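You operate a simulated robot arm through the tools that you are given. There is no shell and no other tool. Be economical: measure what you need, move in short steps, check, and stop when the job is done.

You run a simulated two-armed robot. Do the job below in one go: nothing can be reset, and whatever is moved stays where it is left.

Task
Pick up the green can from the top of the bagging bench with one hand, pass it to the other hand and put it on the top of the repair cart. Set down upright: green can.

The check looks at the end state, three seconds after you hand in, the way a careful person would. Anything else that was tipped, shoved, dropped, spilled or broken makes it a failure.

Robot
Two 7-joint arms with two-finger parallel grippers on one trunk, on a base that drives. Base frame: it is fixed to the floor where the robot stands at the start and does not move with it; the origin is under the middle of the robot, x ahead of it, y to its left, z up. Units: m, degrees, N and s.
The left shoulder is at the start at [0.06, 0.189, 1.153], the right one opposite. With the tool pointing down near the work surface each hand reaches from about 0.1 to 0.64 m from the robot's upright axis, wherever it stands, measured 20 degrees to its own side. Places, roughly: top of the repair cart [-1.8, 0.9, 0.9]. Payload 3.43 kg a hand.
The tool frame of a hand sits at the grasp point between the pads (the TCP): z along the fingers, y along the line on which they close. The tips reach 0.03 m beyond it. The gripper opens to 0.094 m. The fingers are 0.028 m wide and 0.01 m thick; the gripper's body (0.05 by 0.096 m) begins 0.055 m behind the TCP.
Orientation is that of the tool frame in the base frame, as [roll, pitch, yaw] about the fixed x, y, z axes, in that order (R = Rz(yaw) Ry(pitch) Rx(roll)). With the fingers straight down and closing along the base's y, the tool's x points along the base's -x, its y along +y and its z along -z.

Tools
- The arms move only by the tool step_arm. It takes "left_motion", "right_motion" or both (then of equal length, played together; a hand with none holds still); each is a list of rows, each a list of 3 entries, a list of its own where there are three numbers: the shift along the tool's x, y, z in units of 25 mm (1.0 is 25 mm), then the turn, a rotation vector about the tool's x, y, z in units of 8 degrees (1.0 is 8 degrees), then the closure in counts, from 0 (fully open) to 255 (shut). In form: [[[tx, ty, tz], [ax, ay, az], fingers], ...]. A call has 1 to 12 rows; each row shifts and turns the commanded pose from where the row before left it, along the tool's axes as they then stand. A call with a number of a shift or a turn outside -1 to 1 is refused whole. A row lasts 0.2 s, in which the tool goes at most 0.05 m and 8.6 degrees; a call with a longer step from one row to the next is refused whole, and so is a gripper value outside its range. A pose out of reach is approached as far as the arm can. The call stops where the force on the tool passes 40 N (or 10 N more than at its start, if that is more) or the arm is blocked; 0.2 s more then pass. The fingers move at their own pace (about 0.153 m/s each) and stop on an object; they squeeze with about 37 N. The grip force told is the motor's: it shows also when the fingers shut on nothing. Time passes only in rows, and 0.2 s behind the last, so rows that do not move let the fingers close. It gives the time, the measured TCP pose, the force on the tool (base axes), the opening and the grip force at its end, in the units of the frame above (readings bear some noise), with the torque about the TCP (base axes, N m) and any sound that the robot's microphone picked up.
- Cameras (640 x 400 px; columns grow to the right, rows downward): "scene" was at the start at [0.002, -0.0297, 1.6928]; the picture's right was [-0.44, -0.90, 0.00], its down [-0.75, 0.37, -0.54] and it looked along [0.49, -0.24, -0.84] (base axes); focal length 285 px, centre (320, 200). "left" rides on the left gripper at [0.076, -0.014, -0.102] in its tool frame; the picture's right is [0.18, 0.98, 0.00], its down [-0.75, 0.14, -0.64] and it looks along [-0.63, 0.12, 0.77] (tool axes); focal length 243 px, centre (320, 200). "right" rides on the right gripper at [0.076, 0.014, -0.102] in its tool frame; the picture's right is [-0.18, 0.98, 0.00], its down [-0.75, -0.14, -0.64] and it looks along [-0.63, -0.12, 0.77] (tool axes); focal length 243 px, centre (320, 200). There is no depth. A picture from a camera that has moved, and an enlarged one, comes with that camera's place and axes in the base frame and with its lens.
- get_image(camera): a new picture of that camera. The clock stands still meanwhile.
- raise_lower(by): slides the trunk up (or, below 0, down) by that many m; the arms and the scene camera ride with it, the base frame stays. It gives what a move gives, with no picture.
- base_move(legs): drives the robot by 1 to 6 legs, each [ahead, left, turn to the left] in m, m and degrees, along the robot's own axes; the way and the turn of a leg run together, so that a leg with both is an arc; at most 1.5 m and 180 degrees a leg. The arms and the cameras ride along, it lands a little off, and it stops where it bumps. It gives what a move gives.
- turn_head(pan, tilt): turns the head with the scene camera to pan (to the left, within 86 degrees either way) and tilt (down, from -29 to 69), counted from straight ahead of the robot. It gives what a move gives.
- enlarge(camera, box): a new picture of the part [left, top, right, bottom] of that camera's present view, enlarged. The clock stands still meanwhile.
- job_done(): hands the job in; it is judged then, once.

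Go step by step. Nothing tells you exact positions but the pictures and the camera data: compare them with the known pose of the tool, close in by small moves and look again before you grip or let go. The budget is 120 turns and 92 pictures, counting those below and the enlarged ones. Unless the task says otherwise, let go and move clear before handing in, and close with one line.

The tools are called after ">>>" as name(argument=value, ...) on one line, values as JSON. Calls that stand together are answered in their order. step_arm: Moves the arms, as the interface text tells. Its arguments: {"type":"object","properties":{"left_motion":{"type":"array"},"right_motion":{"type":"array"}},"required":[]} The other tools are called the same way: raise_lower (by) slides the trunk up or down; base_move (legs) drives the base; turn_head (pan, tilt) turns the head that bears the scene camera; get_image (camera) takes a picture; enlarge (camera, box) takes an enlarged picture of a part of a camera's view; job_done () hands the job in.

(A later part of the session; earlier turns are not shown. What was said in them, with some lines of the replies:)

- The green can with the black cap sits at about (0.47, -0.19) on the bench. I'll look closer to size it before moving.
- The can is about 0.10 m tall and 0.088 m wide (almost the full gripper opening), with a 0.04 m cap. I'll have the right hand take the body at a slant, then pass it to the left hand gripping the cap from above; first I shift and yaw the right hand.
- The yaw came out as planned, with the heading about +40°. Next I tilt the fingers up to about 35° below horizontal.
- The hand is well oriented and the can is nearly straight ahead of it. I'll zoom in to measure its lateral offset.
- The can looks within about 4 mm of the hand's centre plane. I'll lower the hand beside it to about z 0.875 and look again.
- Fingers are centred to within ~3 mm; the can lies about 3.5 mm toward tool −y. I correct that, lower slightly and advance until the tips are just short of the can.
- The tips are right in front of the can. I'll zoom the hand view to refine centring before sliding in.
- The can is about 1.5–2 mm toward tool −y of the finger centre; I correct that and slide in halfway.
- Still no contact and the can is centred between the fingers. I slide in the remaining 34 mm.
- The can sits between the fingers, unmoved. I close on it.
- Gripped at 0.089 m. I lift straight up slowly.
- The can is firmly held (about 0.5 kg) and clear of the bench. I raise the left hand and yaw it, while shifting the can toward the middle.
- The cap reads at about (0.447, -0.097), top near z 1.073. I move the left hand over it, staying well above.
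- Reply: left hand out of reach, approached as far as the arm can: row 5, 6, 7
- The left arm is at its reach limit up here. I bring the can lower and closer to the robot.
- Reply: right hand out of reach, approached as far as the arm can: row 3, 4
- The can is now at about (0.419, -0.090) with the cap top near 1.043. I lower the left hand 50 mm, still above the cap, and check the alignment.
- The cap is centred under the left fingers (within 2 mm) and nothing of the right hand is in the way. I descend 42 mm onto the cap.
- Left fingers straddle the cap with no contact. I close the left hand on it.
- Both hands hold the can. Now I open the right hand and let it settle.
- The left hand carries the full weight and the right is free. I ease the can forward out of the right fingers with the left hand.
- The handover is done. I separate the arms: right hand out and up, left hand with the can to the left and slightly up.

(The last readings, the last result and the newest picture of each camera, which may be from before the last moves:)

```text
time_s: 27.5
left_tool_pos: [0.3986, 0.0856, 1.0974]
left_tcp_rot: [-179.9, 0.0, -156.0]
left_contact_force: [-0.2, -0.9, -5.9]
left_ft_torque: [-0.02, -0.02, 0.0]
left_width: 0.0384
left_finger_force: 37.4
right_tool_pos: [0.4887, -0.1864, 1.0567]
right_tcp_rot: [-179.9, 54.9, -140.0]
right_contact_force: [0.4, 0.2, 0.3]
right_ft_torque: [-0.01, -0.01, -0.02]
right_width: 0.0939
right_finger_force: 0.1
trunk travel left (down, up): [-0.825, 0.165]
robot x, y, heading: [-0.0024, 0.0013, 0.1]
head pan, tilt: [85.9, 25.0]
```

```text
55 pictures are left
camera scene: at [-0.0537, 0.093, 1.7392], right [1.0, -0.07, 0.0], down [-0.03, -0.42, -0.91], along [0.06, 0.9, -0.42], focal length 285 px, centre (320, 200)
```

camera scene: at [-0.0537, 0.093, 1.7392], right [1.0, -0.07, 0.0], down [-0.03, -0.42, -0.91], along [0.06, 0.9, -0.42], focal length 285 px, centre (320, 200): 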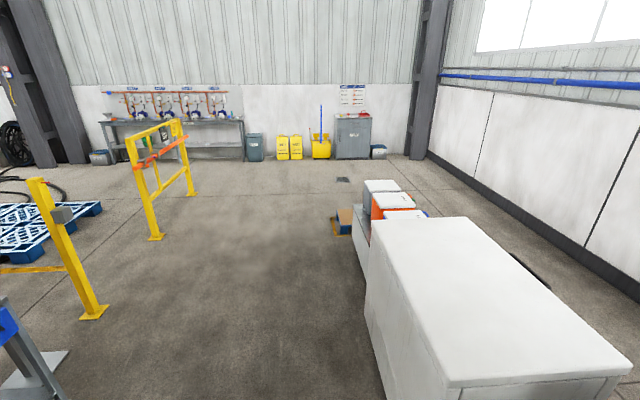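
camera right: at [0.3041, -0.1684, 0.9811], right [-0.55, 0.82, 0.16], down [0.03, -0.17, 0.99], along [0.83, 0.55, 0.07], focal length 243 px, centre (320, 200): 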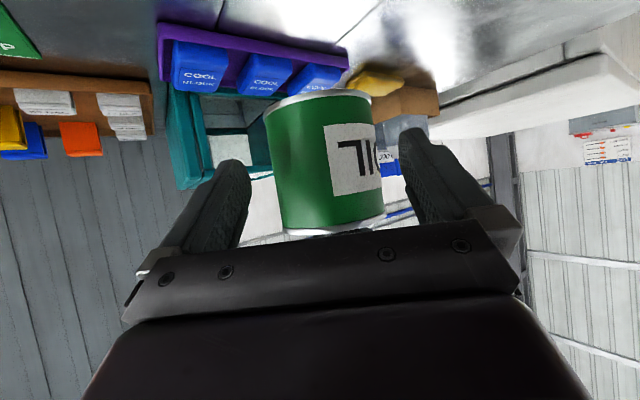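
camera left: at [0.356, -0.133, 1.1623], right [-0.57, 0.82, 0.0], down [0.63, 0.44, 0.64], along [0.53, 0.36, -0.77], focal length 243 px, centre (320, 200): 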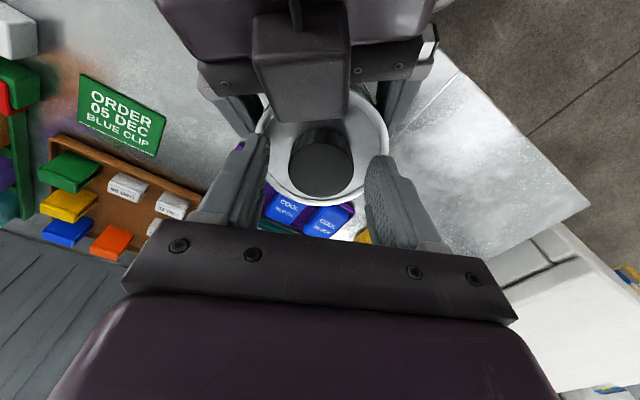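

The can is in the left hand; the cart is behind-left. I tuck the right hand in and back away from the bench before turning.

>>> step_arm(right_motion=[[[0.51, 0, -0.73], [0, 0, 0], 0], [[0.51, 0, -0.73], [0, 0, 0], 0], [[0.51, 0, -0.73], [0, 0, 0], 0], [[0.51, 0, -0.73], [0, 0, 0], 0], [[0.51, 0, -0.73], [0, 0, 0], 0], [[0.51, 0, -0.73], [0, 0, 0], 0]])

>>> base_move(legs=[[-0.4, 0, 0]])

>>> get_image(camera="scene")

```text
time_s: 28.9
left_tool_pos: [0.4002, 0.0834, 1.0965]
left_tcp_rot: [179.9, 0.0, -156.0]
left_contact_force: [0.1, 0.0, -5.9]
left_ft_torque: [0.0, 0.04, -0.02]
left_width: 0.0387
left_finger_force: 36.7
right_tool_pos: [0.385, -0.2754, 1.0559]
right_tcp_rot: [179.6, 54.9, -140.2]
right_contact_force: [0.0, 0.2, -1.0]
right_ft_torque: [-0.03, 0.01, 0.03]
right_width: 0.0938
right_finger_force: 0.0
trunk travel left (down, up): [-0.825, 0.165]
robot x, y, heading: [-0.0011, -0.0006, -0.1]
head pan, tilt: [85.9, 25.0]
```

```text
time_s: 31.4
left_tool_pos: [-0.0026, 0.0836, 1.0963]
left_tcp_rot: [179.9, 0.0, -156.2]
left_contact_force: [0.3, -0.1, -5.6]
left_ft_torque: [-0.04, 0.03, -0.03]
left_width: 0.0385
left_finger_force: 36.4
right_tool_pos: [-0.0185, -0.2757, 1.0557]
right_tcp_rot: [179.8, 54.8, -140.3]
right_contact_force: [0.4, 0.9, -0.5]
right_ft_torque: [0.01, -0.03, 0.01]
right_width: 0.094
right_finger_force: 0.1
trunk travel left (down, up): [-0.825, 0.165]
robot x, y, heading: [-0.4009, 0.0008, -0.2]
head pan, tilt: [85.9, 25.0]
```

```text
54 pictures are left
camera scene: at [-0.4546, 0.094, 1.7393], right [1.0, -0.07, 0.0], down [-0.03, -0.42, -0.91], along [0.07, 0.9, -0.42], focal length 285 px, centre (320, 200)
```

scene: 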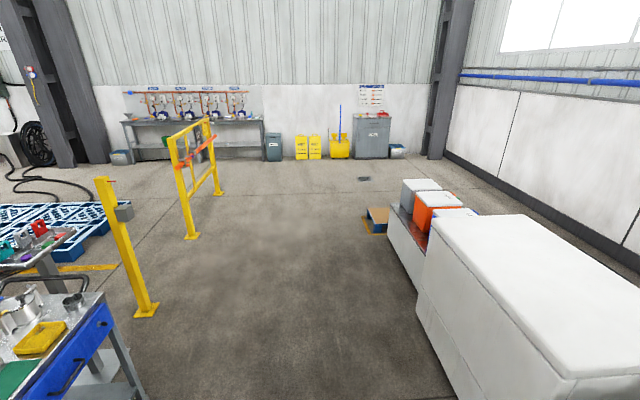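

The repair cart shows at lower left with items on it. I turn left for a full view.

>>> base_move(legs=[[0, 0, 90]])

>>> turn_head(pan=45, tilt=35)

>>> get_image(camera="scene")

```text
time_s: 35.7
left_tool_pos: [-0.5003, 0.3963, 1.0979]
left_tcp_rot: [-180.0, -0.1, -63.9]
left_contact_force: [0.3, 0.3, -5.3]
left_ft_torque: [-0.04, -0.01, 0.01]
left_width: 0.0383
left_finger_force: 36.9
right_tool_pos: [-0.1413, 0.3938, 1.0557]
right_tcp_rot: [179.9, 54.8, -48.0]
right_contact_force: [-0.2, 0.8, 0.1]
right_ft_torque: [-0.01, 0.01, -0.02]
right_width: 0.094
right_finger_force: 0.2
trunk travel left (down, up): [-0.825, 0.165]
robot x, y, heading: [-0.4027, 0.0008, 92.2]
head pan, tilt: [85.9, 25.0]
```

```text
time_s: 36.8
left_tool_pos: [-0.4999, 0.3952, 1.0971]
left_tcp_rot: [-179.9, 0.0, -64.1]
left_contact_force: [0.0, -0.3, -4.8]
left_ft_torque: [-0.06, 0.0, 0.0]
left_width: 0.0384
left_finger_force: 36.6
right_tool_pos: [-0.1418, 0.3946, 1.0558]
right_tcp_rot: [-180.0, 54.9, -48.1]
right_contact_force: [0.0, 0.1, -0.3]
right_ft_torque: [-0.01, 0.04, 0.03]
right_width: 0.0941
right_finger_force: 0.0
trunk travel left (down, up): [-0.825, 0.165]
robot x, y, heading: [-0.3986, 0.0004, 92.0]
head pan, tilt: [45.0, 35.0]
```

```text
53 pictures are left
camera scene: at [-0.4655, 0.0027, 1.7235], right [0.68, 0.73, 0.0], down [0.42, -0.39, -0.82], along [-0.6, 0.56, -0.57], focal length 285 px, centre (320, 200)
```

scene: 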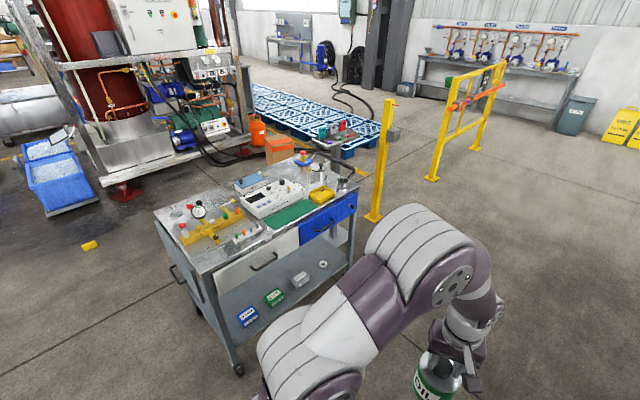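

The repair cart is in front-left. I zoom in on its top to find a free spot.

>>> enlarge(camera="scene", box=[145, 130, 369, 270])

```text
2.86 times, centred on (257, 200) of scene
camera zoom: at [-0.4655, 0.0027, 1.7235], right [0.68, 0.73, 0.0], down [0.42, -0.39, -0.82], along [-0.6, 0.56, -0.57], focal length 813 px, centre (500, 200)
```

zoom: 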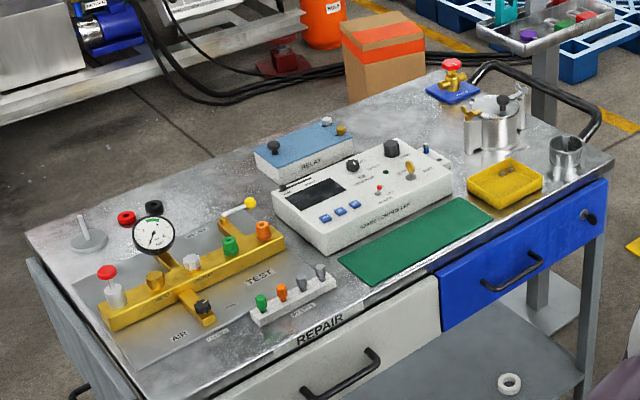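

The cart's top is crowded on the near side; free metal lies along its back edge between the relay box and the gauge board. I'll turn to face −x and view the way around its end.

>>> base_move(legs=[[0, 0, 88]])

>>> turn_head(pan=10, tilt=28)

>>> get_image(camera="scene")

```text
time_s: 41.0
left_tool_pos: [-0.8008, -0.0873, 1.0974]
left_tcp_rot: [-179.9, 0.0, 24.5]
left_contact_force: [-1.0, 0.4, -5.8]
left_ft_torque: [0.04, -0.04, -0.01]
left_width: 0.0382
left_finger_force: 37.2
right_tool_pos: [-0.79, 0.271, 1.056]
right_tcp_rot: [180.0, 54.9, 40.5]
right_contact_force: [0.5, -0.4, -0.5]
right_ft_torque: [0.03, 0.02, -0.01]
right_width: 0.0941
right_finger_force: 0.1
trunk travel left (down, up): [-0.825, 0.165]
robot x, y, heading: [-0.3989, 0.0018, -179.5]
head pan, tilt: [45.0, 35.0]
```

```text
time_s: 42.0
left_tool_pos: [-0.8006, -0.0867, 1.0971]
left_tcp_rot: [-180.0, 0.0, 24.6]
left_contact_force: [-1.0, -0.1, -6.9]
left_ft_torque: [0.04, -0.01, 0.03]
left_width: 0.0383
left_finger_force: 36.6
right_tool_pos: [-0.7886, 0.2712, 1.0564]
right_tcp_rot: [-180.0, 54.9, 40.5]
right_contact_force: [0.0, 0.0, -0.5]
right_ft_torque: [0.06, 0.02, 0.04]
right_width: 0.094
right_finger_force: 0.1
trunk travel left (down, up): [-0.825, 0.165]
robot x, y, heading: [-0.4019, -0.0003, -179.9]
head pan, tilt: [10.0, 28.0]
```

```text
51 pictures are left
camera scene: at [-0.4334, -0.0143, 1.7344], right [-0.18, 0.98, 0.0], down [0.46, 0.09, -0.88], along [-0.87, -0.16, -0.47], focal length 285 px, centre (320, 200)
```

scene: 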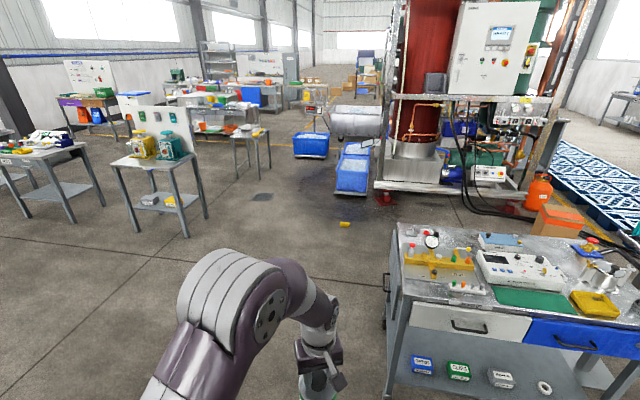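

The corridor around the cart's near end (y < 0.1) is open and there's free floor behind it. I drive around to the back side in legs.

>>> base_move(legs=[[0, 0.75, 0], [1.4, 0, 0], [0.7, 0, 0], [0, 0, -90]])

>>> turn_head(pan=-35, tilt=35)

>>> get_image(camera="scene")

```text
time_s: 59.8
left_tool_pos: [-2.6038, -0.3711, 1.0971]
left_tcp_rot: [180.0, 0.1, -63.3]
left_contact_force: [-0.5, 0.5, -5.4]
left_ft_torque: [-0.03, -0.02, 0.01]
left_width: 0.0379
left_finger_force: 36.9
right_tool_pos: [-2.2448, -0.3676, 1.0567]
right_tcp_rot: [-180.0, 54.9, -47.3]
right_contact_force: [0.7, -0.4, 0.4]
right_ft_torque: [0.0, 0.01, -0.01]
right_width: 0.0943
right_finger_force: 0.1
trunk travel left (down, up): [-0.825, 0.165]
robot x, y, heading: [-2.4999, -0.7636, 92.6]
head pan, tilt: [10.0, 28.0]
```

```text
time_s: 60.9
left_tool_pos: [-2.604, -0.3709, 1.0977]
left_tcp_rot: [-179.9, 0.0, -63.2]
left_contact_force: [0.5, 0.3, -5.5]
left_ft_torque: [-0.01, -0.03, 0.0]
left_width: 0.0375
left_finger_force: 36.8
right_tool_pos: [-2.2444, -0.3686, 1.0551]
right_tcp_rot: [180.0, 54.8, -47.3]
right_contact_force: [0.0, -0.6, 0.7]
right_ft_torque: [0.03, 0.01, -0.02]
right_width: 0.0938
right_finger_force: 0.2
trunk travel left (down, up): [-0.825, 0.165]
robot x, y, heading: [-2.4972, -0.764, 92.8]
head pan, tilt: [-35.0, 35.0]
```

```text
50 pictures are left
camera scene: at [-2.4518, -0.7482, 1.7235], right [0.85, -0.53, 0.0], down [-0.31, -0.49, -0.82], along [0.44, 0.69, -0.57], focal length 285 px, centre (320, 200)
```

scene: 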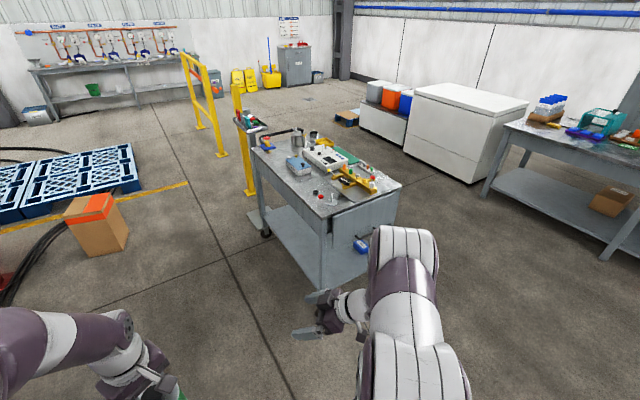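

The cart's back side is accessible. I check the grip on the cap (width crept slightly) and zoom on the cart top.

>>> enlarge(camera="left", box=[200, 60, 440, 210])

>>> enlarge(camera="scene", box=[230, 120, 422, 240])

```text
2.67 times, centred on (320, 135) of left
camera zoom: at [-2.5571, -0.4315, 1.2005], right [-0.8, -0.61, 0.0], down [-0.46, 0.61, 0.64], along [-0.39, 0.51, -0.77], focal length 647 px, centre (320, 373)
```

zoom: 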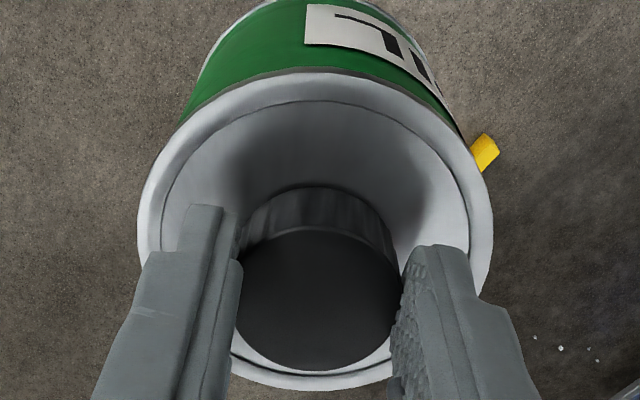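

```text
3.33 times, centred on (326, 180) of scene
camera zoom: at [-2.4518, -0.7482, 1.7235], right [0.85, -0.53, 0.0], down [-0.31, -0.49, -0.82], along [0.44, 0.69, -0.57], focal length 949 px, centre (300, 267)
```

zoom: 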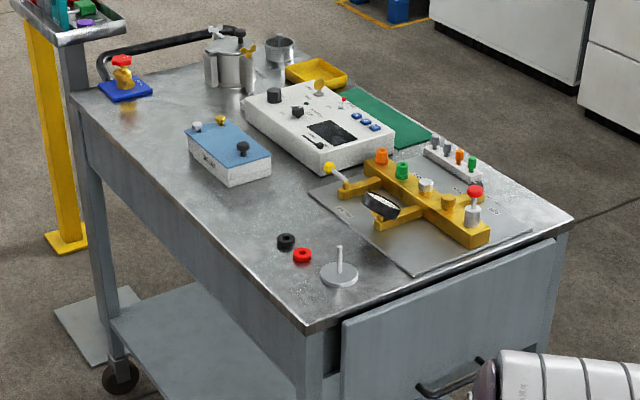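

The grip is sound. A clear patch on the cart is at about (-1.77, 0.47), between the relay box and the two rings; the top is near z 0.87. I raise the trunk and drive to the back side facing the cart.

>>> raise_lower(by=0.1)

>>> base_move(legs=[[1.13, 0, 0], [0, 0, -92.8]])

>>> turn_head(pan=0, tilt=50)

>>> get_image(camera="scene")

```text
time_s: 62.2
left_tool_pos: [-2.603, -0.3698, 1.1968]
left_tcp_rot: [-180.0, 0.0, -63.4]
left_contact_force: [0.8, -0.1, -5.4]
left_ft_torque: [-0.03, -0.01, -0.01]
left_width: 0.0375
left_finger_force: 37.5
right_tool_pos: [-2.2444, -0.3673, 1.1563]
right_tcp_rot: [-180.0, 54.9, -47.3]
right_contact_force: [0.3, 0.0, 0.0]
right_ft_torque: [0.01, 0.01, -0.03]
right_width: 0.0941
right_finger_force: 0.0
trunk travel left (down, up): [-0.925, 0.065]
robot x, y, heading: [-2.5001, -0.7659, 92.8]
head pan, tilt: [-35.0, 35.0]
```

```text
time_s: 71.8
left_tool_pos: [-2.1577, 0.4638, 1.1965]
left_tcp_rot: [-180.0, 0.0, -153.7]
left_contact_force: [0.2, 0.2, -4.8]
left_ft_torque: [0.0, 0.0, -0.03]
left_width: 0.0375
left_finger_force: 37.0
right_tool_pos: [-2.1576, 0.1051, 1.1562]
right_tcp_rot: [-179.9, 54.8, -137.5]
right_contact_force: [0.2, -0.1, -0.4]
right_ft_torque: [-0.02, -0.04, -0.02]
right_width: 0.0939
right_finger_force: 0.1
trunk travel left (down, up): [-0.925, 0.065]
robot x, y, heading: [-2.5557, 0.3639, 2.6]
head pan, tilt: [-35.0, 35.0]
```

```text
time_s: 72.8
left_tool_pos: [-2.1576, 0.4644, 1.1971]
left_tcp_rot: [-180.0, 0.0, -153.6]
left_contact_force: [0.4, 0.2, -5.0]
left_ft_torque: [-0.02, 0.06, -0.02]
left_width: 0.0377
left_finger_force: 37.0
right_tool_pos: [-2.1584, 0.1047, 1.1558]
right_tcp_rot: [-180.0, 54.9, -137.6]
right_contact_force: [0.3, 0.1, 0.5]
right_ft_torque: [0.0, -0.01, -0.01]
right_width: 0.0941
right_finger_force: 0.1
trunk travel left (down, up): [-0.925, 0.065]
robot x, y, heading: [-2.5561, 0.3627, 2.5]
head pan, tilt: [0.0, 50.0]
```

```text
47 pictures are left
camera scene: at [-2.537, 0.3645, 1.8017], right [0.04, -1.0, 0.0], down [-0.77, -0.03, -0.64], along [0.64, 0.03, -0.77], focal length 285 px, centre (320, 200)
```

scene: 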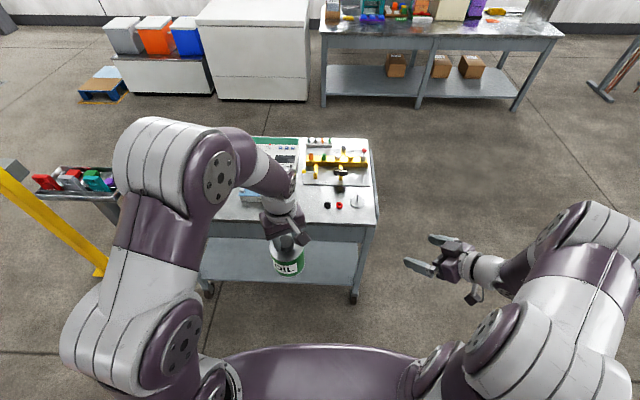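

>>> enlarge(camera="scene", box=[200, 125, 400, 250])

>>> get_image(camera="left")

```text
3.20 times, centred on (300, 188) of scene
camera zoom: at [-2.537, 0.3645, 1.8017], right [0.04, -1.0, 0.0], down [-0.77, -0.03, -0.64], along [0.64, 0.03, -0.77], focal length 911 px, centre (384, 240)
```

zoom: 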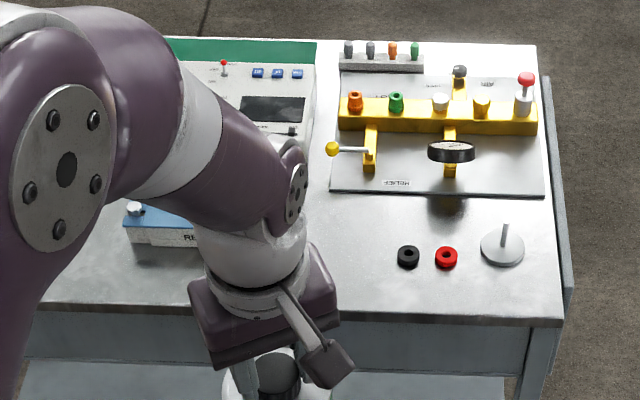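

```text
45 pictures are left
camera left: at [-2.221, 0.4179, 1.3005], right [-0.6, 0.8, 0.0], down [0.61, 0.46, 0.64], along [0.51, 0.39, -0.77], focal length 243 px, centre (320, 200)
```

left: 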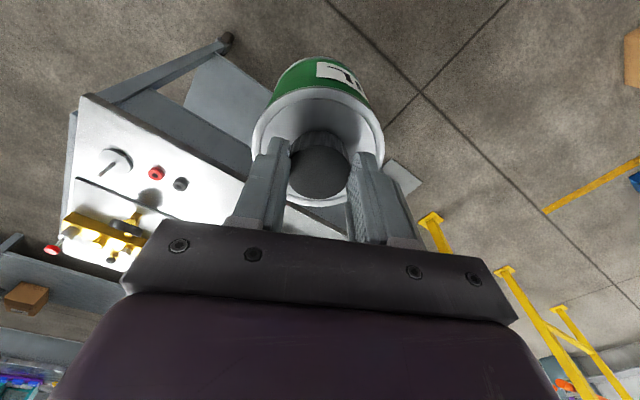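

The free patch is confirmed: centre about (-1.785, 0.47), with rings at y≈0.37, relay from y≈0.57, board edge at x≈-1.68 and back edge at x≈-1.885. I drive forward 0.30 m, keeping the base clear of the cart.

>>> base_move(legs=[[0.3, -0.01, 0]])

>>> turn_head(pan=0, tilt=62)

>>> get_image(camera="scene")

>>> get_image(camera="left")

>>> get_image(camera="right")

```text
time_s: 74.9
left_tool_pos: [-1.8528, 0.4674, 1.1982]
left_tcp_rot: [180.0, 0.0, -153.6]
left_contact_force: [-0.4, 0.3, -6.3]
left_ft_torque: [-0.03, 0.02, -0.04]
left_width: 0.0374
left_finger_force: 37.0
right_tool_pos: [-1.8526, 0.1089, 1.1551]
right_tcp_rot: [-179.9, 54.9, -137.5]
right_contact_force: [0.2, 0.0, -0.2]
right_ft_torque: [-0.02, -0.02, 0.04]
right_width: 0.0938
right_finger_force: 0.1
trunk travel left (down, up): [-0.925, 0.065]
robot x, y, heading: [-2.2456, 0.3648, 2.4]
head pan, tilt: [0.0, 50.0]
```

```text
time_s: 75.7
left_tool_pos: [-1.851, 0.4674, 1.1961]
left_tcp_rot: [179.9, -0.1, -153.6]
left_contact_force: [-0.7, -0.1, -6.1]
left_ft_torque: [-0.01, -0.02, -0.01]
left_width: 0.0377
left_finger_force: 37.3
right_tool_pos: [-1.8499, 0.1084, 1.1561]
right_tcp_rot: [179.9, 54.7, -137.7]
right_contact_force: [-0.2, -0.6, 0.0]
right_ft_torque: [0.03, 0.0, -0.02]
right_width: 0.0941
right_finger_force: 0.0
trunk travel left (down, up): [-0.925, 0.065]
robot x, y, heading: [-2.2495, 0.3658, 2.3]
head pan, tilt: [0.0, 62.0]
```

```text
44 pictures are left
camera scene: at [-2.2419, 0.3672, 1.7869], right [0.04, -1.0, 0.0], down [-0.88, -0.04, -0.47], along [0.47, 0.02, -0.88], focal length 285 px, centre (320, 200)
```

scene: 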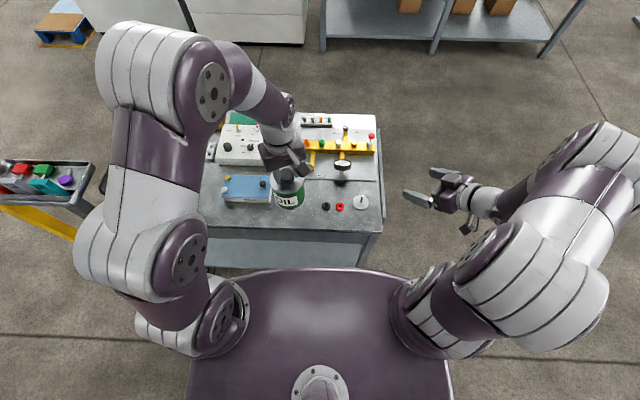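

```text
43 pictures are left
camera left: at [-1.9136, 0.4207, 1.3002], right [-0.6, 0.8, 0.0], down [0.61, 0.46, 0.64], along [0.51, 0.39, -0.77], focal length 243 px, centre (320, 200)
```

left: 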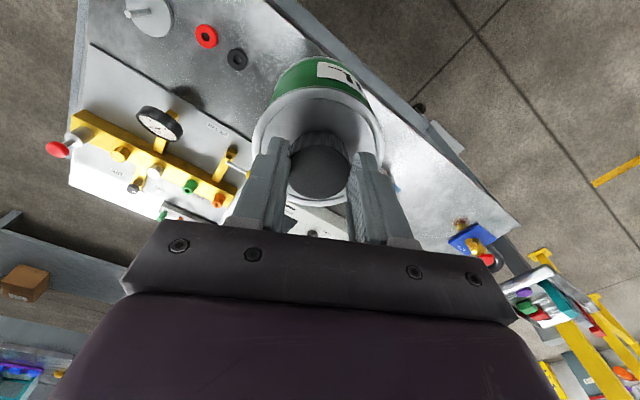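

```text
42 pictures are left
camera right: at [-1.9547, 0.032, 1.1521], right [-0.58, 0.8, 0.15], down [0.03, -0.17, 0.99], along [0.81, 0.58, 0.07], focal length 243 px, centre (320, 200)
```

right: 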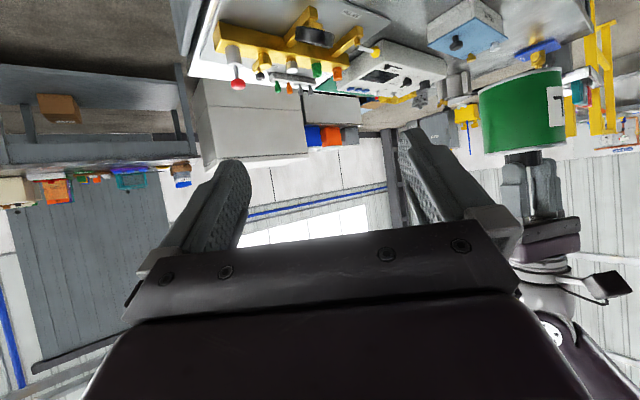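

All consistent: ring at y≈0.365, relay's edge at y≈0.567, back edge at x≈-1.876. I shift the can 60 mm forward over the free patch.

>>> step_arm(left_motion=[[[-0.55, -0.27, 0], [0, 0, 0], 255], [[-0.55, -0.27, 0], [0, 0, 0], 255], [[-0.55, -0.27, 0], [0, 0, 0], 255], [[-0.55, -0.27, 0], [0, 0, 0], 255], [[0, 0, 0], [0, 0, 0], 255]])

>>> raise_lower(by=-0.1)

>>> get_image(camera="scene")

>>> get_image(camera="left")

>>> get_image(camera="right")

```text
time_s: 76.9
left_tool_pos: [-1.7914, 0.4679, 1.198]
left_tcp_rot: [-179.9, -0.1, -153.5]
left_contact_force: [0.0, -0.6, -5.3]
left_ft_torque: [-0.02, 0.06, -0.02]
left_width: 0.0375
left_finger_force: 37.1
right_tool_pos: [-1.8511, 0.1073, 1.1558]
right_tcp_rot: [180.0, 54.9, -137.7]
right_contact_force: [0.1, 0.1, -0.3]
right_ft_torque: [0.01, -0.02, 0.0]
right_width: 0.094
right_finger_force: 0.1
trunk travel left (down, up): [-0.925, 0.065]
robot x, y, heading: [-2.2477, 0.3665, 2.5]
head pan, tilt: [0.0, 62.0]
```

```text
time_s: 78.2
left_tool_pos: [-1.7912, 0.4673, 1.0979]
left_tcp_rot: [-179.9, -0.1, -153.6]
left_contact_force: [0.2, -0.5, -6.2]
left_ft_torque: [0.02, 0.04, -0.01]
left_width: 0.0372
left_finger_force: 36.9
right_tool_pos: [-1.8512, 0.107, 1.0567]
right_tcp_rot: [-180.0, 54.9, -137.6]
right_contact_force: [-0.4, 0.2, 0.2]
right_ft_torque: [0.0, 0.01, 0.02]
right_width: 0.0941
right_finger_force: 0.0
trunk travel left (down, up): [-0.825, 0.165]
robot x, y, heading: [-2.2474, 0.3661, 2.5]
head pan, tilt: [0.0, 62.0]
```

```text
41 pictures are left
camera scene: at [-2.243, 0.3672, 1.6869], right [0.04, -1.0, 0.0], down [-0.88, -0.04, -0.47], along [0.47, 0.02, -0.88], focal length 285 px, centre (320, 200)
```

scene: 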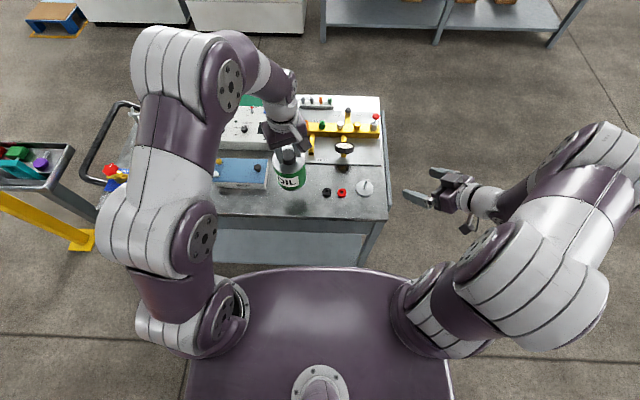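

```text
40 pictures are left
camera left: at [-1.8534, 0.4214, 1.2011], right [-0.6, 0.8, 0.0], down [0.61, 0.46, 0.64], along [0.51, 0.39, -0.77], focal length 243 px, centre (320, 200)
```

left: 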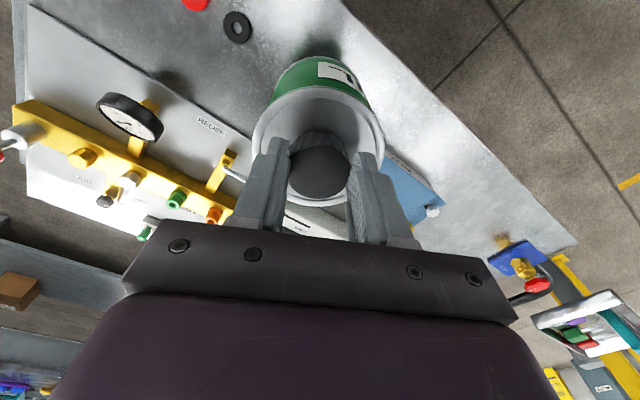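

```text
39 pictures are left
camera right: at [-1.9554, 0.0319, 1.0523], right [-0.58, 0.8, 0.15], down [0.03, -0.17, 0.99], along [0.81, 0.58, 0.07], focal length 243 px, centre (320, 200)
```

right: 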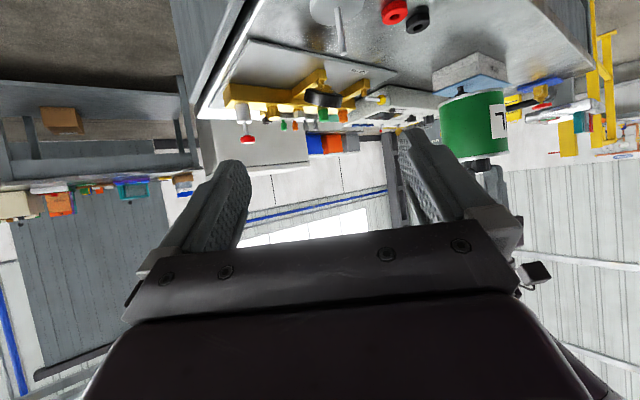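

The can hangs about 0.1 m above the patch. I lower it 65 mm by the arm and check.

>>> step_arm(left_motion=[[[0, 0, 0.52], [0, 0, 0], 255], [[0, 0, 0.52], [0, 0, 0], 255], [[0, 0, 0.52], [0, 0, 0], 255], [[0, 0, 0.52], [0, 0, 0], 255], [[0, 0, 0.52], [0, 0, 0], 255], [[0, 0, 0], [0, 0, 0], 255]])

>>> enlarge(camera="scene", box=[200, 100, 400, 225])

>>> enlarge(camera="right", box=[370, 0, 610, 150])

>>> get_image(camera="left")

```text
time_s: 79.6
left_tool_pos: [-1.7916, 0.467, 1.0328]
left_tcp_rot: [-180.0, 0.0, -153.5]
left_contact_force: [0.4, 0.3, -4.7]
left_ft_torque: [-0.01, 0.02, -0.01]
left_width: 0.0374
left_finger_force: 36.7
right_tool_pos: [-1.8519, 0.1081, 1.0576]
right_tcp_rot: [179.9, 54.9, -137.6]
right_contact_force: [0.8, 0.2, 0.2]
right_ft_torque: [-0.01, 0.01, 0.02]
right_width: 0.0941
right_finger_force: 0.1
trunk travel left (down, up): [-0.825, 0.165]
robot x, y, heading: [-2.247, 0.3664, 2.4]
head pan, tilt: [0.0, 62.0]
```

```text
3.20 times, centred on (300, 162) of scene
camera zoom: at [-2.243, 0.3671, 1.6869], right [0.04, -1.0, 0.0], down [-0.88, -0.04, -0.47], along [0.47, 0.02, -0.88], focal length 911 px, centre (384, 320)
```

zoom: 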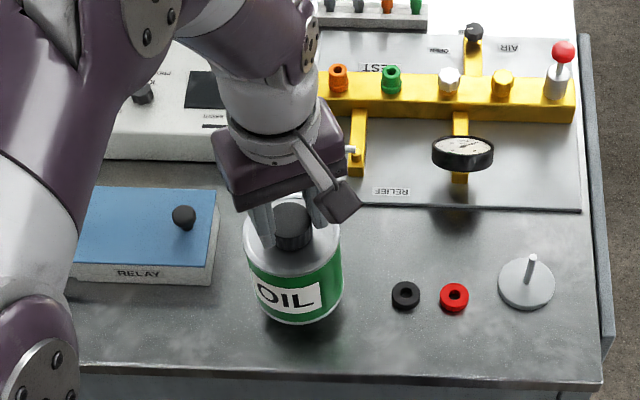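

```text
2.67 times, centred on (490, 75) of right
camera zoom: at [-1.9554, 0.0319, 1.0523], right [-0.58, 0.8, 0.15], down [0.03, -0.17, 0.99], along [0.81, 0.58, 0.07], focal length 647 px, centre (-133, 533)
```

zoom: 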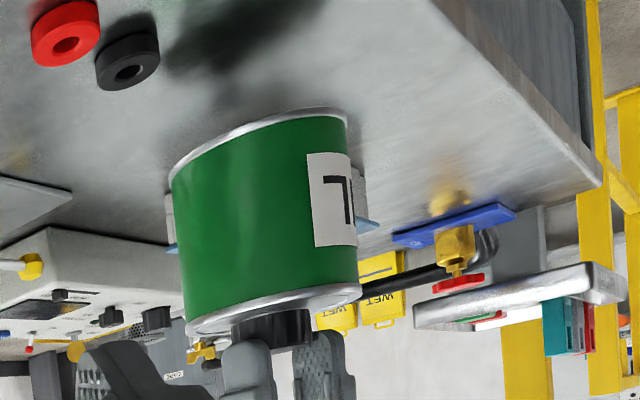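

```text
36 pictures are left
camera left: at [-1.8539, 0.421, 1.1365], right [-0.6, 0.8, 0.0], down [0.61, 0.46, 0.64], along [0.51, 0.39, -0.77], focal length 243 px, centre (320, 200)
```

left: 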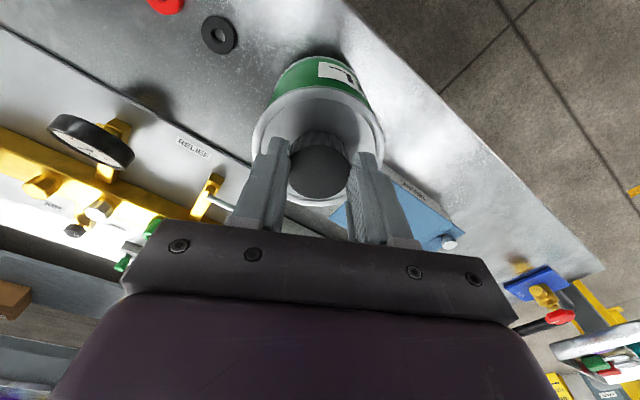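

The can is clear of the relay and the rings. I lower it another 22 mm, slowly.

>>> step_arm(left_motion=[[[0, 0, 0.22], [0, 0, 0], 255], [[0, 0, 0.22], [0, 0, 0], 255], [[0, 0, 0.22], [0, 0, 0], 255], [[0, 0, 0.22], [0, 0, 0], 255], [[0, 0, 0], [0, 0, 0], 255]])

>>> enlarge(camera="right", box=[370, 0, 610, 150])

```text
time_s: 80.8
left_tool_pos: [-1.7915, 0.4686, 1.0111]
left_tcp_rot: [180.0, -0.1, -153.6]
left_contact_force: [-0.2, 0.1, -5.7]
left_ft_torque: [-0.03, 0.0, 0.0]
left_width: 0.0377
left_finger_force: 36.9
right_tool_pos: [-1.8516, 0.1071, 1.0554]
right_tcp_rot: [180.0, 54.8, -137.6]
right_contact_force: [-0.1, -0.6, 0.1]
right_ft_torque: [0.01, 0.0, -0.04]
right_width: 0.094
right_finger_force: 0.1
trunk travel left (down, up): [-0.825, 0.165]
robot x, y, heading: [-2.2473, 0.3666, 2.2]
head pan, tilt: [0.0, 62.0]
```

```text
2.67 times, centred on (490, 75) of right
camera zoom: at [-1.9553, 0.0319, 1.0522], right [-0.58, 0.8, 0.15], down [0.03, -0.17, 0.99], along [0.81, 0.58, 0.07], focal length 647 px, centre (-133, 533)
```

zoom: 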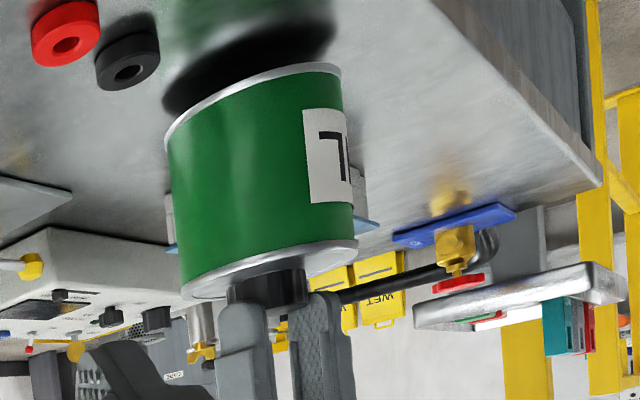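

About 6–10 mm remain to the metal. I go down in 2 mm rows, watching the force.

>>> step_arm(left_motion=[[[0, 0, 0.08], [0, 0, 0], 255], [[0, 0, 0.08], [0, 0, 0], 255], [[0, 0, 0.08], [0, 0, 0], 255], [[0, 0, 0], [0, 0, 0], 255]])

>>> enlarge(camera="right", box=[370, 0, 610, 150])

```text
time_s: 81.8
left_tool_pos: [-1.7925, 0.4679, 1.0047]
left_tcp_rot: [-179.9, -0.1, -153.5]
left_contact_force: [0.8, 0.2, -5.6]
left_ft_torque: [0.01, -0.02, -0.01]
left_width: 0.0375
left_finger_force: 36.8
right_tool_pos: [-1.8522, 0.1089, 1.0548]
right_tcp_rot: [-180.0, 54.8, -137.6]
right_contact_force: [0.1, -0.2, -0.2]
right_ft_torque: [0.01, -0.02, -0.01]
right_width: 0.094
right_finger_force: 0.1
trunk travel left (down, up): [-0.825, 0.165]
robot x, y, heading: [-2.2454, 0.3675, 2.4]
head pan, tilt: [0.0, 62.0]
```

```text
2.67 times, centred on (490, 75) of right
camera zoom: at [-1.9552, 0.0319, 1.0522], right [-0.58, 0.8, 0.15], down [0.03, -0.17, 0.99], along [0.81, 0.58, 0.07], focal length 647 px, centre (-133, 533)
```

zoom: 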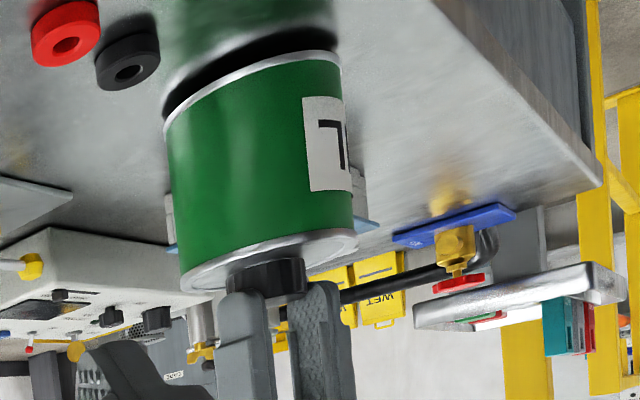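

Roughly 5 mm is left by the reflection. I continue in about 1 mm rows.

>>> step_arm(left_motion=[[[0, 0, 0.05], [0, 0, 0], 255], [[0, 0, 0.05], [0, 0, 0], 255], [[0, 0, 0.04], [0, 0, 0], 255], [[0, 0, 0], [0, 0, 0], 255]])

>>> enlarge(camera="right", box=[370, 0, 610, 150])

```text
time_s: 82.8
left_tool_pos: [-1.7916, 0.4684, 1.002]
left_tcp_rot: [179.9, -0.2, -153.7]
left_contact_force: [0.1, -0.2, -5.2]
left_ft_torque: [-0.04, 0.06, -0.03]
left_width: 0.0376
left_finger_force: 37.0
right_tool_pos: [-1.8523, 0.108, 1.0554]
right_tcp_rot: [179.9, 54.9, -137.6]
right_contact_force: [0.2, 0.1, -0.6]
right_ft_torque: [-0.05, 0.04, -0.02]
right_width: 0.0938
right_finger_force: 0.1
trunk travel left (down, up): [-0.825, 0.165]
robot x, y, heading: [-2.2456, 0.3686, 2.6]
head pan, tilt: [0.0, 62.0]
```

```text
2.67 times, centred on (490, 75) of right
camera zoom: at [-1.9552, 0.0319, 1.0522], right [-0.58, 0.8, 0.15], down [0.03, -0.17, 0.99], along [0.81, 0.58, 0.07], focal length 647 px, centre (-133, 533)
```

zoom: 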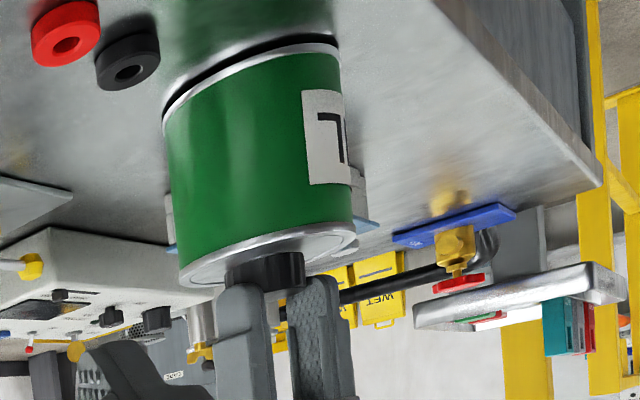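

Only 1–2 mm remain. I ease down until the weight transfers.

>>> step_arm(left_motion=[[[0, 0, 0.04], [0, 0, 0], 255], [[0, 0, 0.04], [0, 0, 0], 255], [[0, 0, 0], [0, 0, 0], 255]])

```text
time_s: 83.6
left_tool_pos: [-1.7908, 0.4675, 0.9985]
left_tcp_rot: [180.0, -0.1, -153.5]
left_contact_force: [-0.6, 0.0, -3.4]
left_ft_torque: [-0.03, 0.05, 0.03]
left_width: 0.0375
left_finger_force: 37.0
right_tool_pos: [-1.8512, 0.1089, 1.0559]
right_tcp_rot: [-180.0, 55.0, -137.6]
right_contact_force: [0.3, 0.3, 0.4]
right_ft_torque: [0.0, -0.01, -0.03]
right_width: 0.0941
right_finger_force: 0.0
trunk travel left (down, up): [-0.825, 0.165]
robot x, y, heading: [-2.2467, 0.3633, 2.4]
head pan, tilt: [0.0, 62.0]
```

The force has begun to drop, so contact is starting. One more millimetre.

>>> step_arm(left_motion=[[[0, 0, 0.04], [0, 0, 0], 255], [[0, 0, 0], [0, 0, 0], 255]])

>>> enlarge(camera="right", box=[370, 0, 610, 150])

```text
time_s: 84.2
left_tool_pos: [-1.7912, 0.4679, 0.9988]
left_tcp_rot: [-180.0, 0.0, -153.6]
left_contact_force: [1.0, 1.5, -0.2]
left_ft_torque: [0.08, -0.06, 0.02]
left_width: 0.0375
left_finger_force: 37.1
right_tool_pos: [-1.8525, 0.1082, 1.0557]
right_tcp_rot: [180.0, 54.9, -137.5]
right_contact_force: [0.3, -0.2, 0.3]
right_ft_torque: [0.01, 0.0, -0.01]
right_width: 0.0939
right_finger_force: 0.1
trunk travel left (down, up): [-0.825, 0.165]
robot x, y, heading: [-2.2451, 0.3656, 2.1]
head pan, tilt: [0.0, 62.0]
```

```text
2.67 times, centred on (490, 75) of right
camera zoom: at [-1.9554, 0.0321, 1.0524], right [-0.58, 0.8, 0.15], down [0.03, -0.17, 0.99], along [0.81, 0.58, 0.07], focal length 647 px, centre (-133, 533)
```

zoom: 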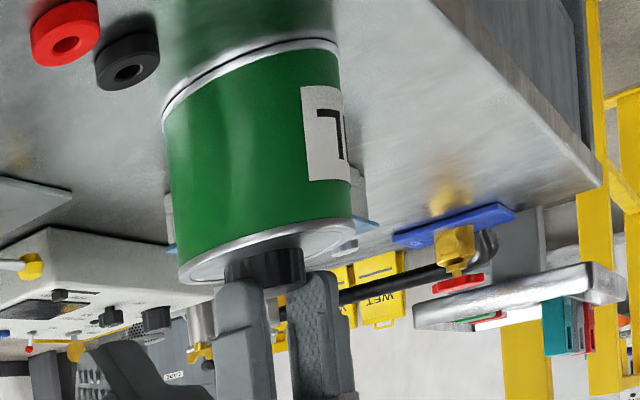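

The can rests on the cart and the hand's load is near zero. I open partially and rise straight up.

>>> step_arm(left_motion=[[[0, 0, 0], [0, 0, 0], 90], [[0, 0, 0], [0, 0, 0], 90], [[0, 0, 0], [0, 0, 0], 90], [[0, 0, -0.3], [0, 0, 0], 90], [[0, 0, -0.6], [0, 0, 0], 90], [[0, 0, -0.8], [0, 0, 0], 90], [[0, 0, -0.8], [0, 0, 0], 90], [[0, 0, -0.8], [0, 0, 0], 90], [[0, 0, -0.8], [0, 0, 0], 90]])

>>> get_image(camera="scene")

>>> get_image(camera="right")

```text
time_s: 86.2
left_tool_pos: [-1.7922, 0.4668, 1.1021]
left_tcp_rot: [179.9, 0.0, -153.6]
left_contact_force: [0.4, -0.9, -0.1]
left_ft_torque: [0.02, 0.01, -0.01]
left_width: 0.061
left_finger_force: 0.0
right_tool_pos: [-1.8518, 0.1082, 1.0556]
right_tcp_rot: [179.9, 54.9, -137.6]
right_contact_force: [0.8, -0.1, 0.0]
right_ft_torque: [-0.01, 0.0, 0.01]
right_width: 0.0938
right_finger_force: 0.1
trunk travel left (down, up): [-0.825, 0.165]
robot x, y, heading: [-2.2477, 0.3643, 2.4]
head pan, tilt: [0.0, 62.0]
```

```text
31 pictures are left
camera scene: at [-2.244, 0.367, 1.6869], right [0.04, -1.0, 0.0], down [-0.88, -0.04, -0.47], along [0.47, 0.02, -0.88], focal length 285 px, centre (320, 200)
```

scene: 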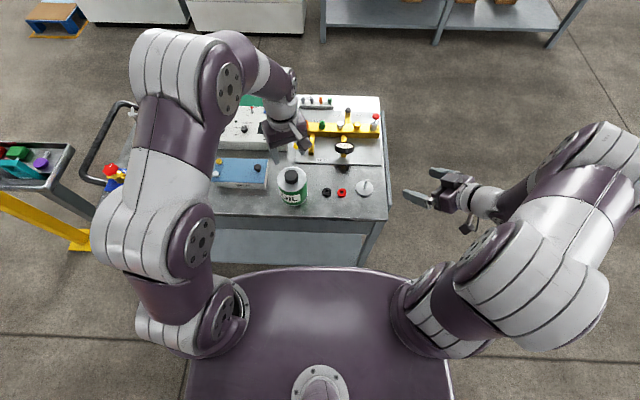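

```text
30 pictures are left
camera right: at [-1.956, 0.0318, 1.0524], right [-0.58, 0.8, 0.15], down [0.03, -0.17, 0.99], along [0.81, 0.58, 0.08], focal length 243 px, centre (320, 200)
```

right: 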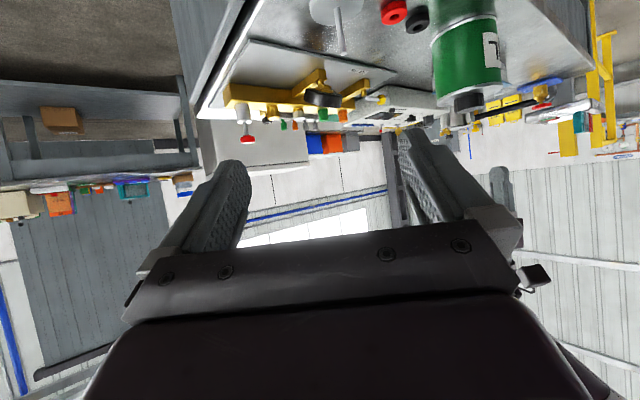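

The can stands upright and free, with its neighbours undisturbed. I raise the trunk for clearance and back the robot away a little, then check once more.

>>> raise_lower(by=0.1)

>>> base_move(legs=[[-0.25, 0, 0]])

>>> get_image(camera="scene")

```text
time_s: 87.5
left_tool_pos: [-1.7914, 0.4673, 1.2016]
left_tcp_rot: [-179.9, -0.1, -153.7]
left_contact_force: [0.2, 0.5, 1.0]
left_ft_torque: [0.0, -0.02, 0.05]
left_width: 0.0607
left_finger_force: 0.1
right_tool_pos: [-1.8523, 0.1067, 1.1556]
right_tcp_rot: [180.0, 54.9, -137.6]
right_contact_force: [0.5, -0.6, 0.0]
right_ft_torque: [0.01, -0.01, -0.05]
right_width: 0.0943
right_finger_force: 0.0
trunk travel left (down, up): [-0.925, 0.065]
robot x, y, heading: [-2.2489, 0.3669, 2.3]
head pan, tilt: [0.0, 62.0]
```

```text
time_s: 89.3
left_tool_pos: [-2.0391, 0.4562, 1.2013]
left_tcp_rot: [179.9, 0.0, -153.8]
left_contact_force: [-0.3, 0.8, 0.8]
left_ft_torque: [-0.02, 0.03, -0.01]
left_width: 0.0608
left_finger_force: 0.1
right_tool_pos: [-2.1013, 0.0967, 1.156]
right_tcp_rot: [179.8, 54.7, -137.9]
right_contact_force: [0.2, 0.9, -0.4]
right_ft_torque: [-0.01, 0.01, 0.03]
right_width: 0.0938
right_finger_force: 0.1
trunk travel left (down, up): [-0.925, 0.065]
robot x, y, heading: [-2.497, 0.3549, 2.2]
head pan, tilt: [0.0, 62.0]
```

```text
29 pictures are left
camera scene: at [-2.491, 0.357, 1.7869], right [0.04, -1.0, 0.0], down [-0.88, -0.03, -0.47], along [0.47, 0.02, -0.88], focal length 285 px, centre (320, 200)
```

scene: 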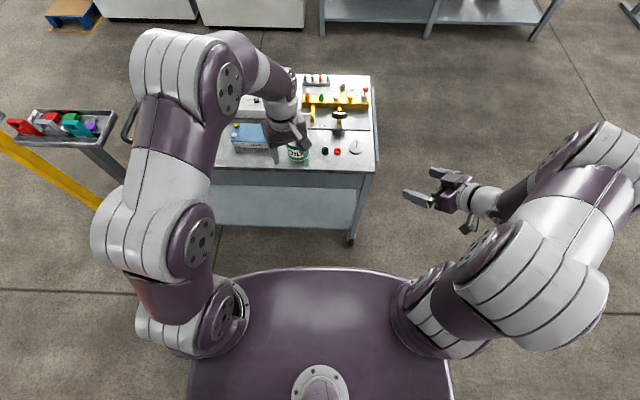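

The can stands upright on the cart, both hands are clear, and nothing else has moved, so I hand in.

>>> job_done()

```text
The job is handed in.
```

The green can was picked up with the right hand, passed to the left and set upright on the repair cart top; nothing else looked disturbed in the last picture.
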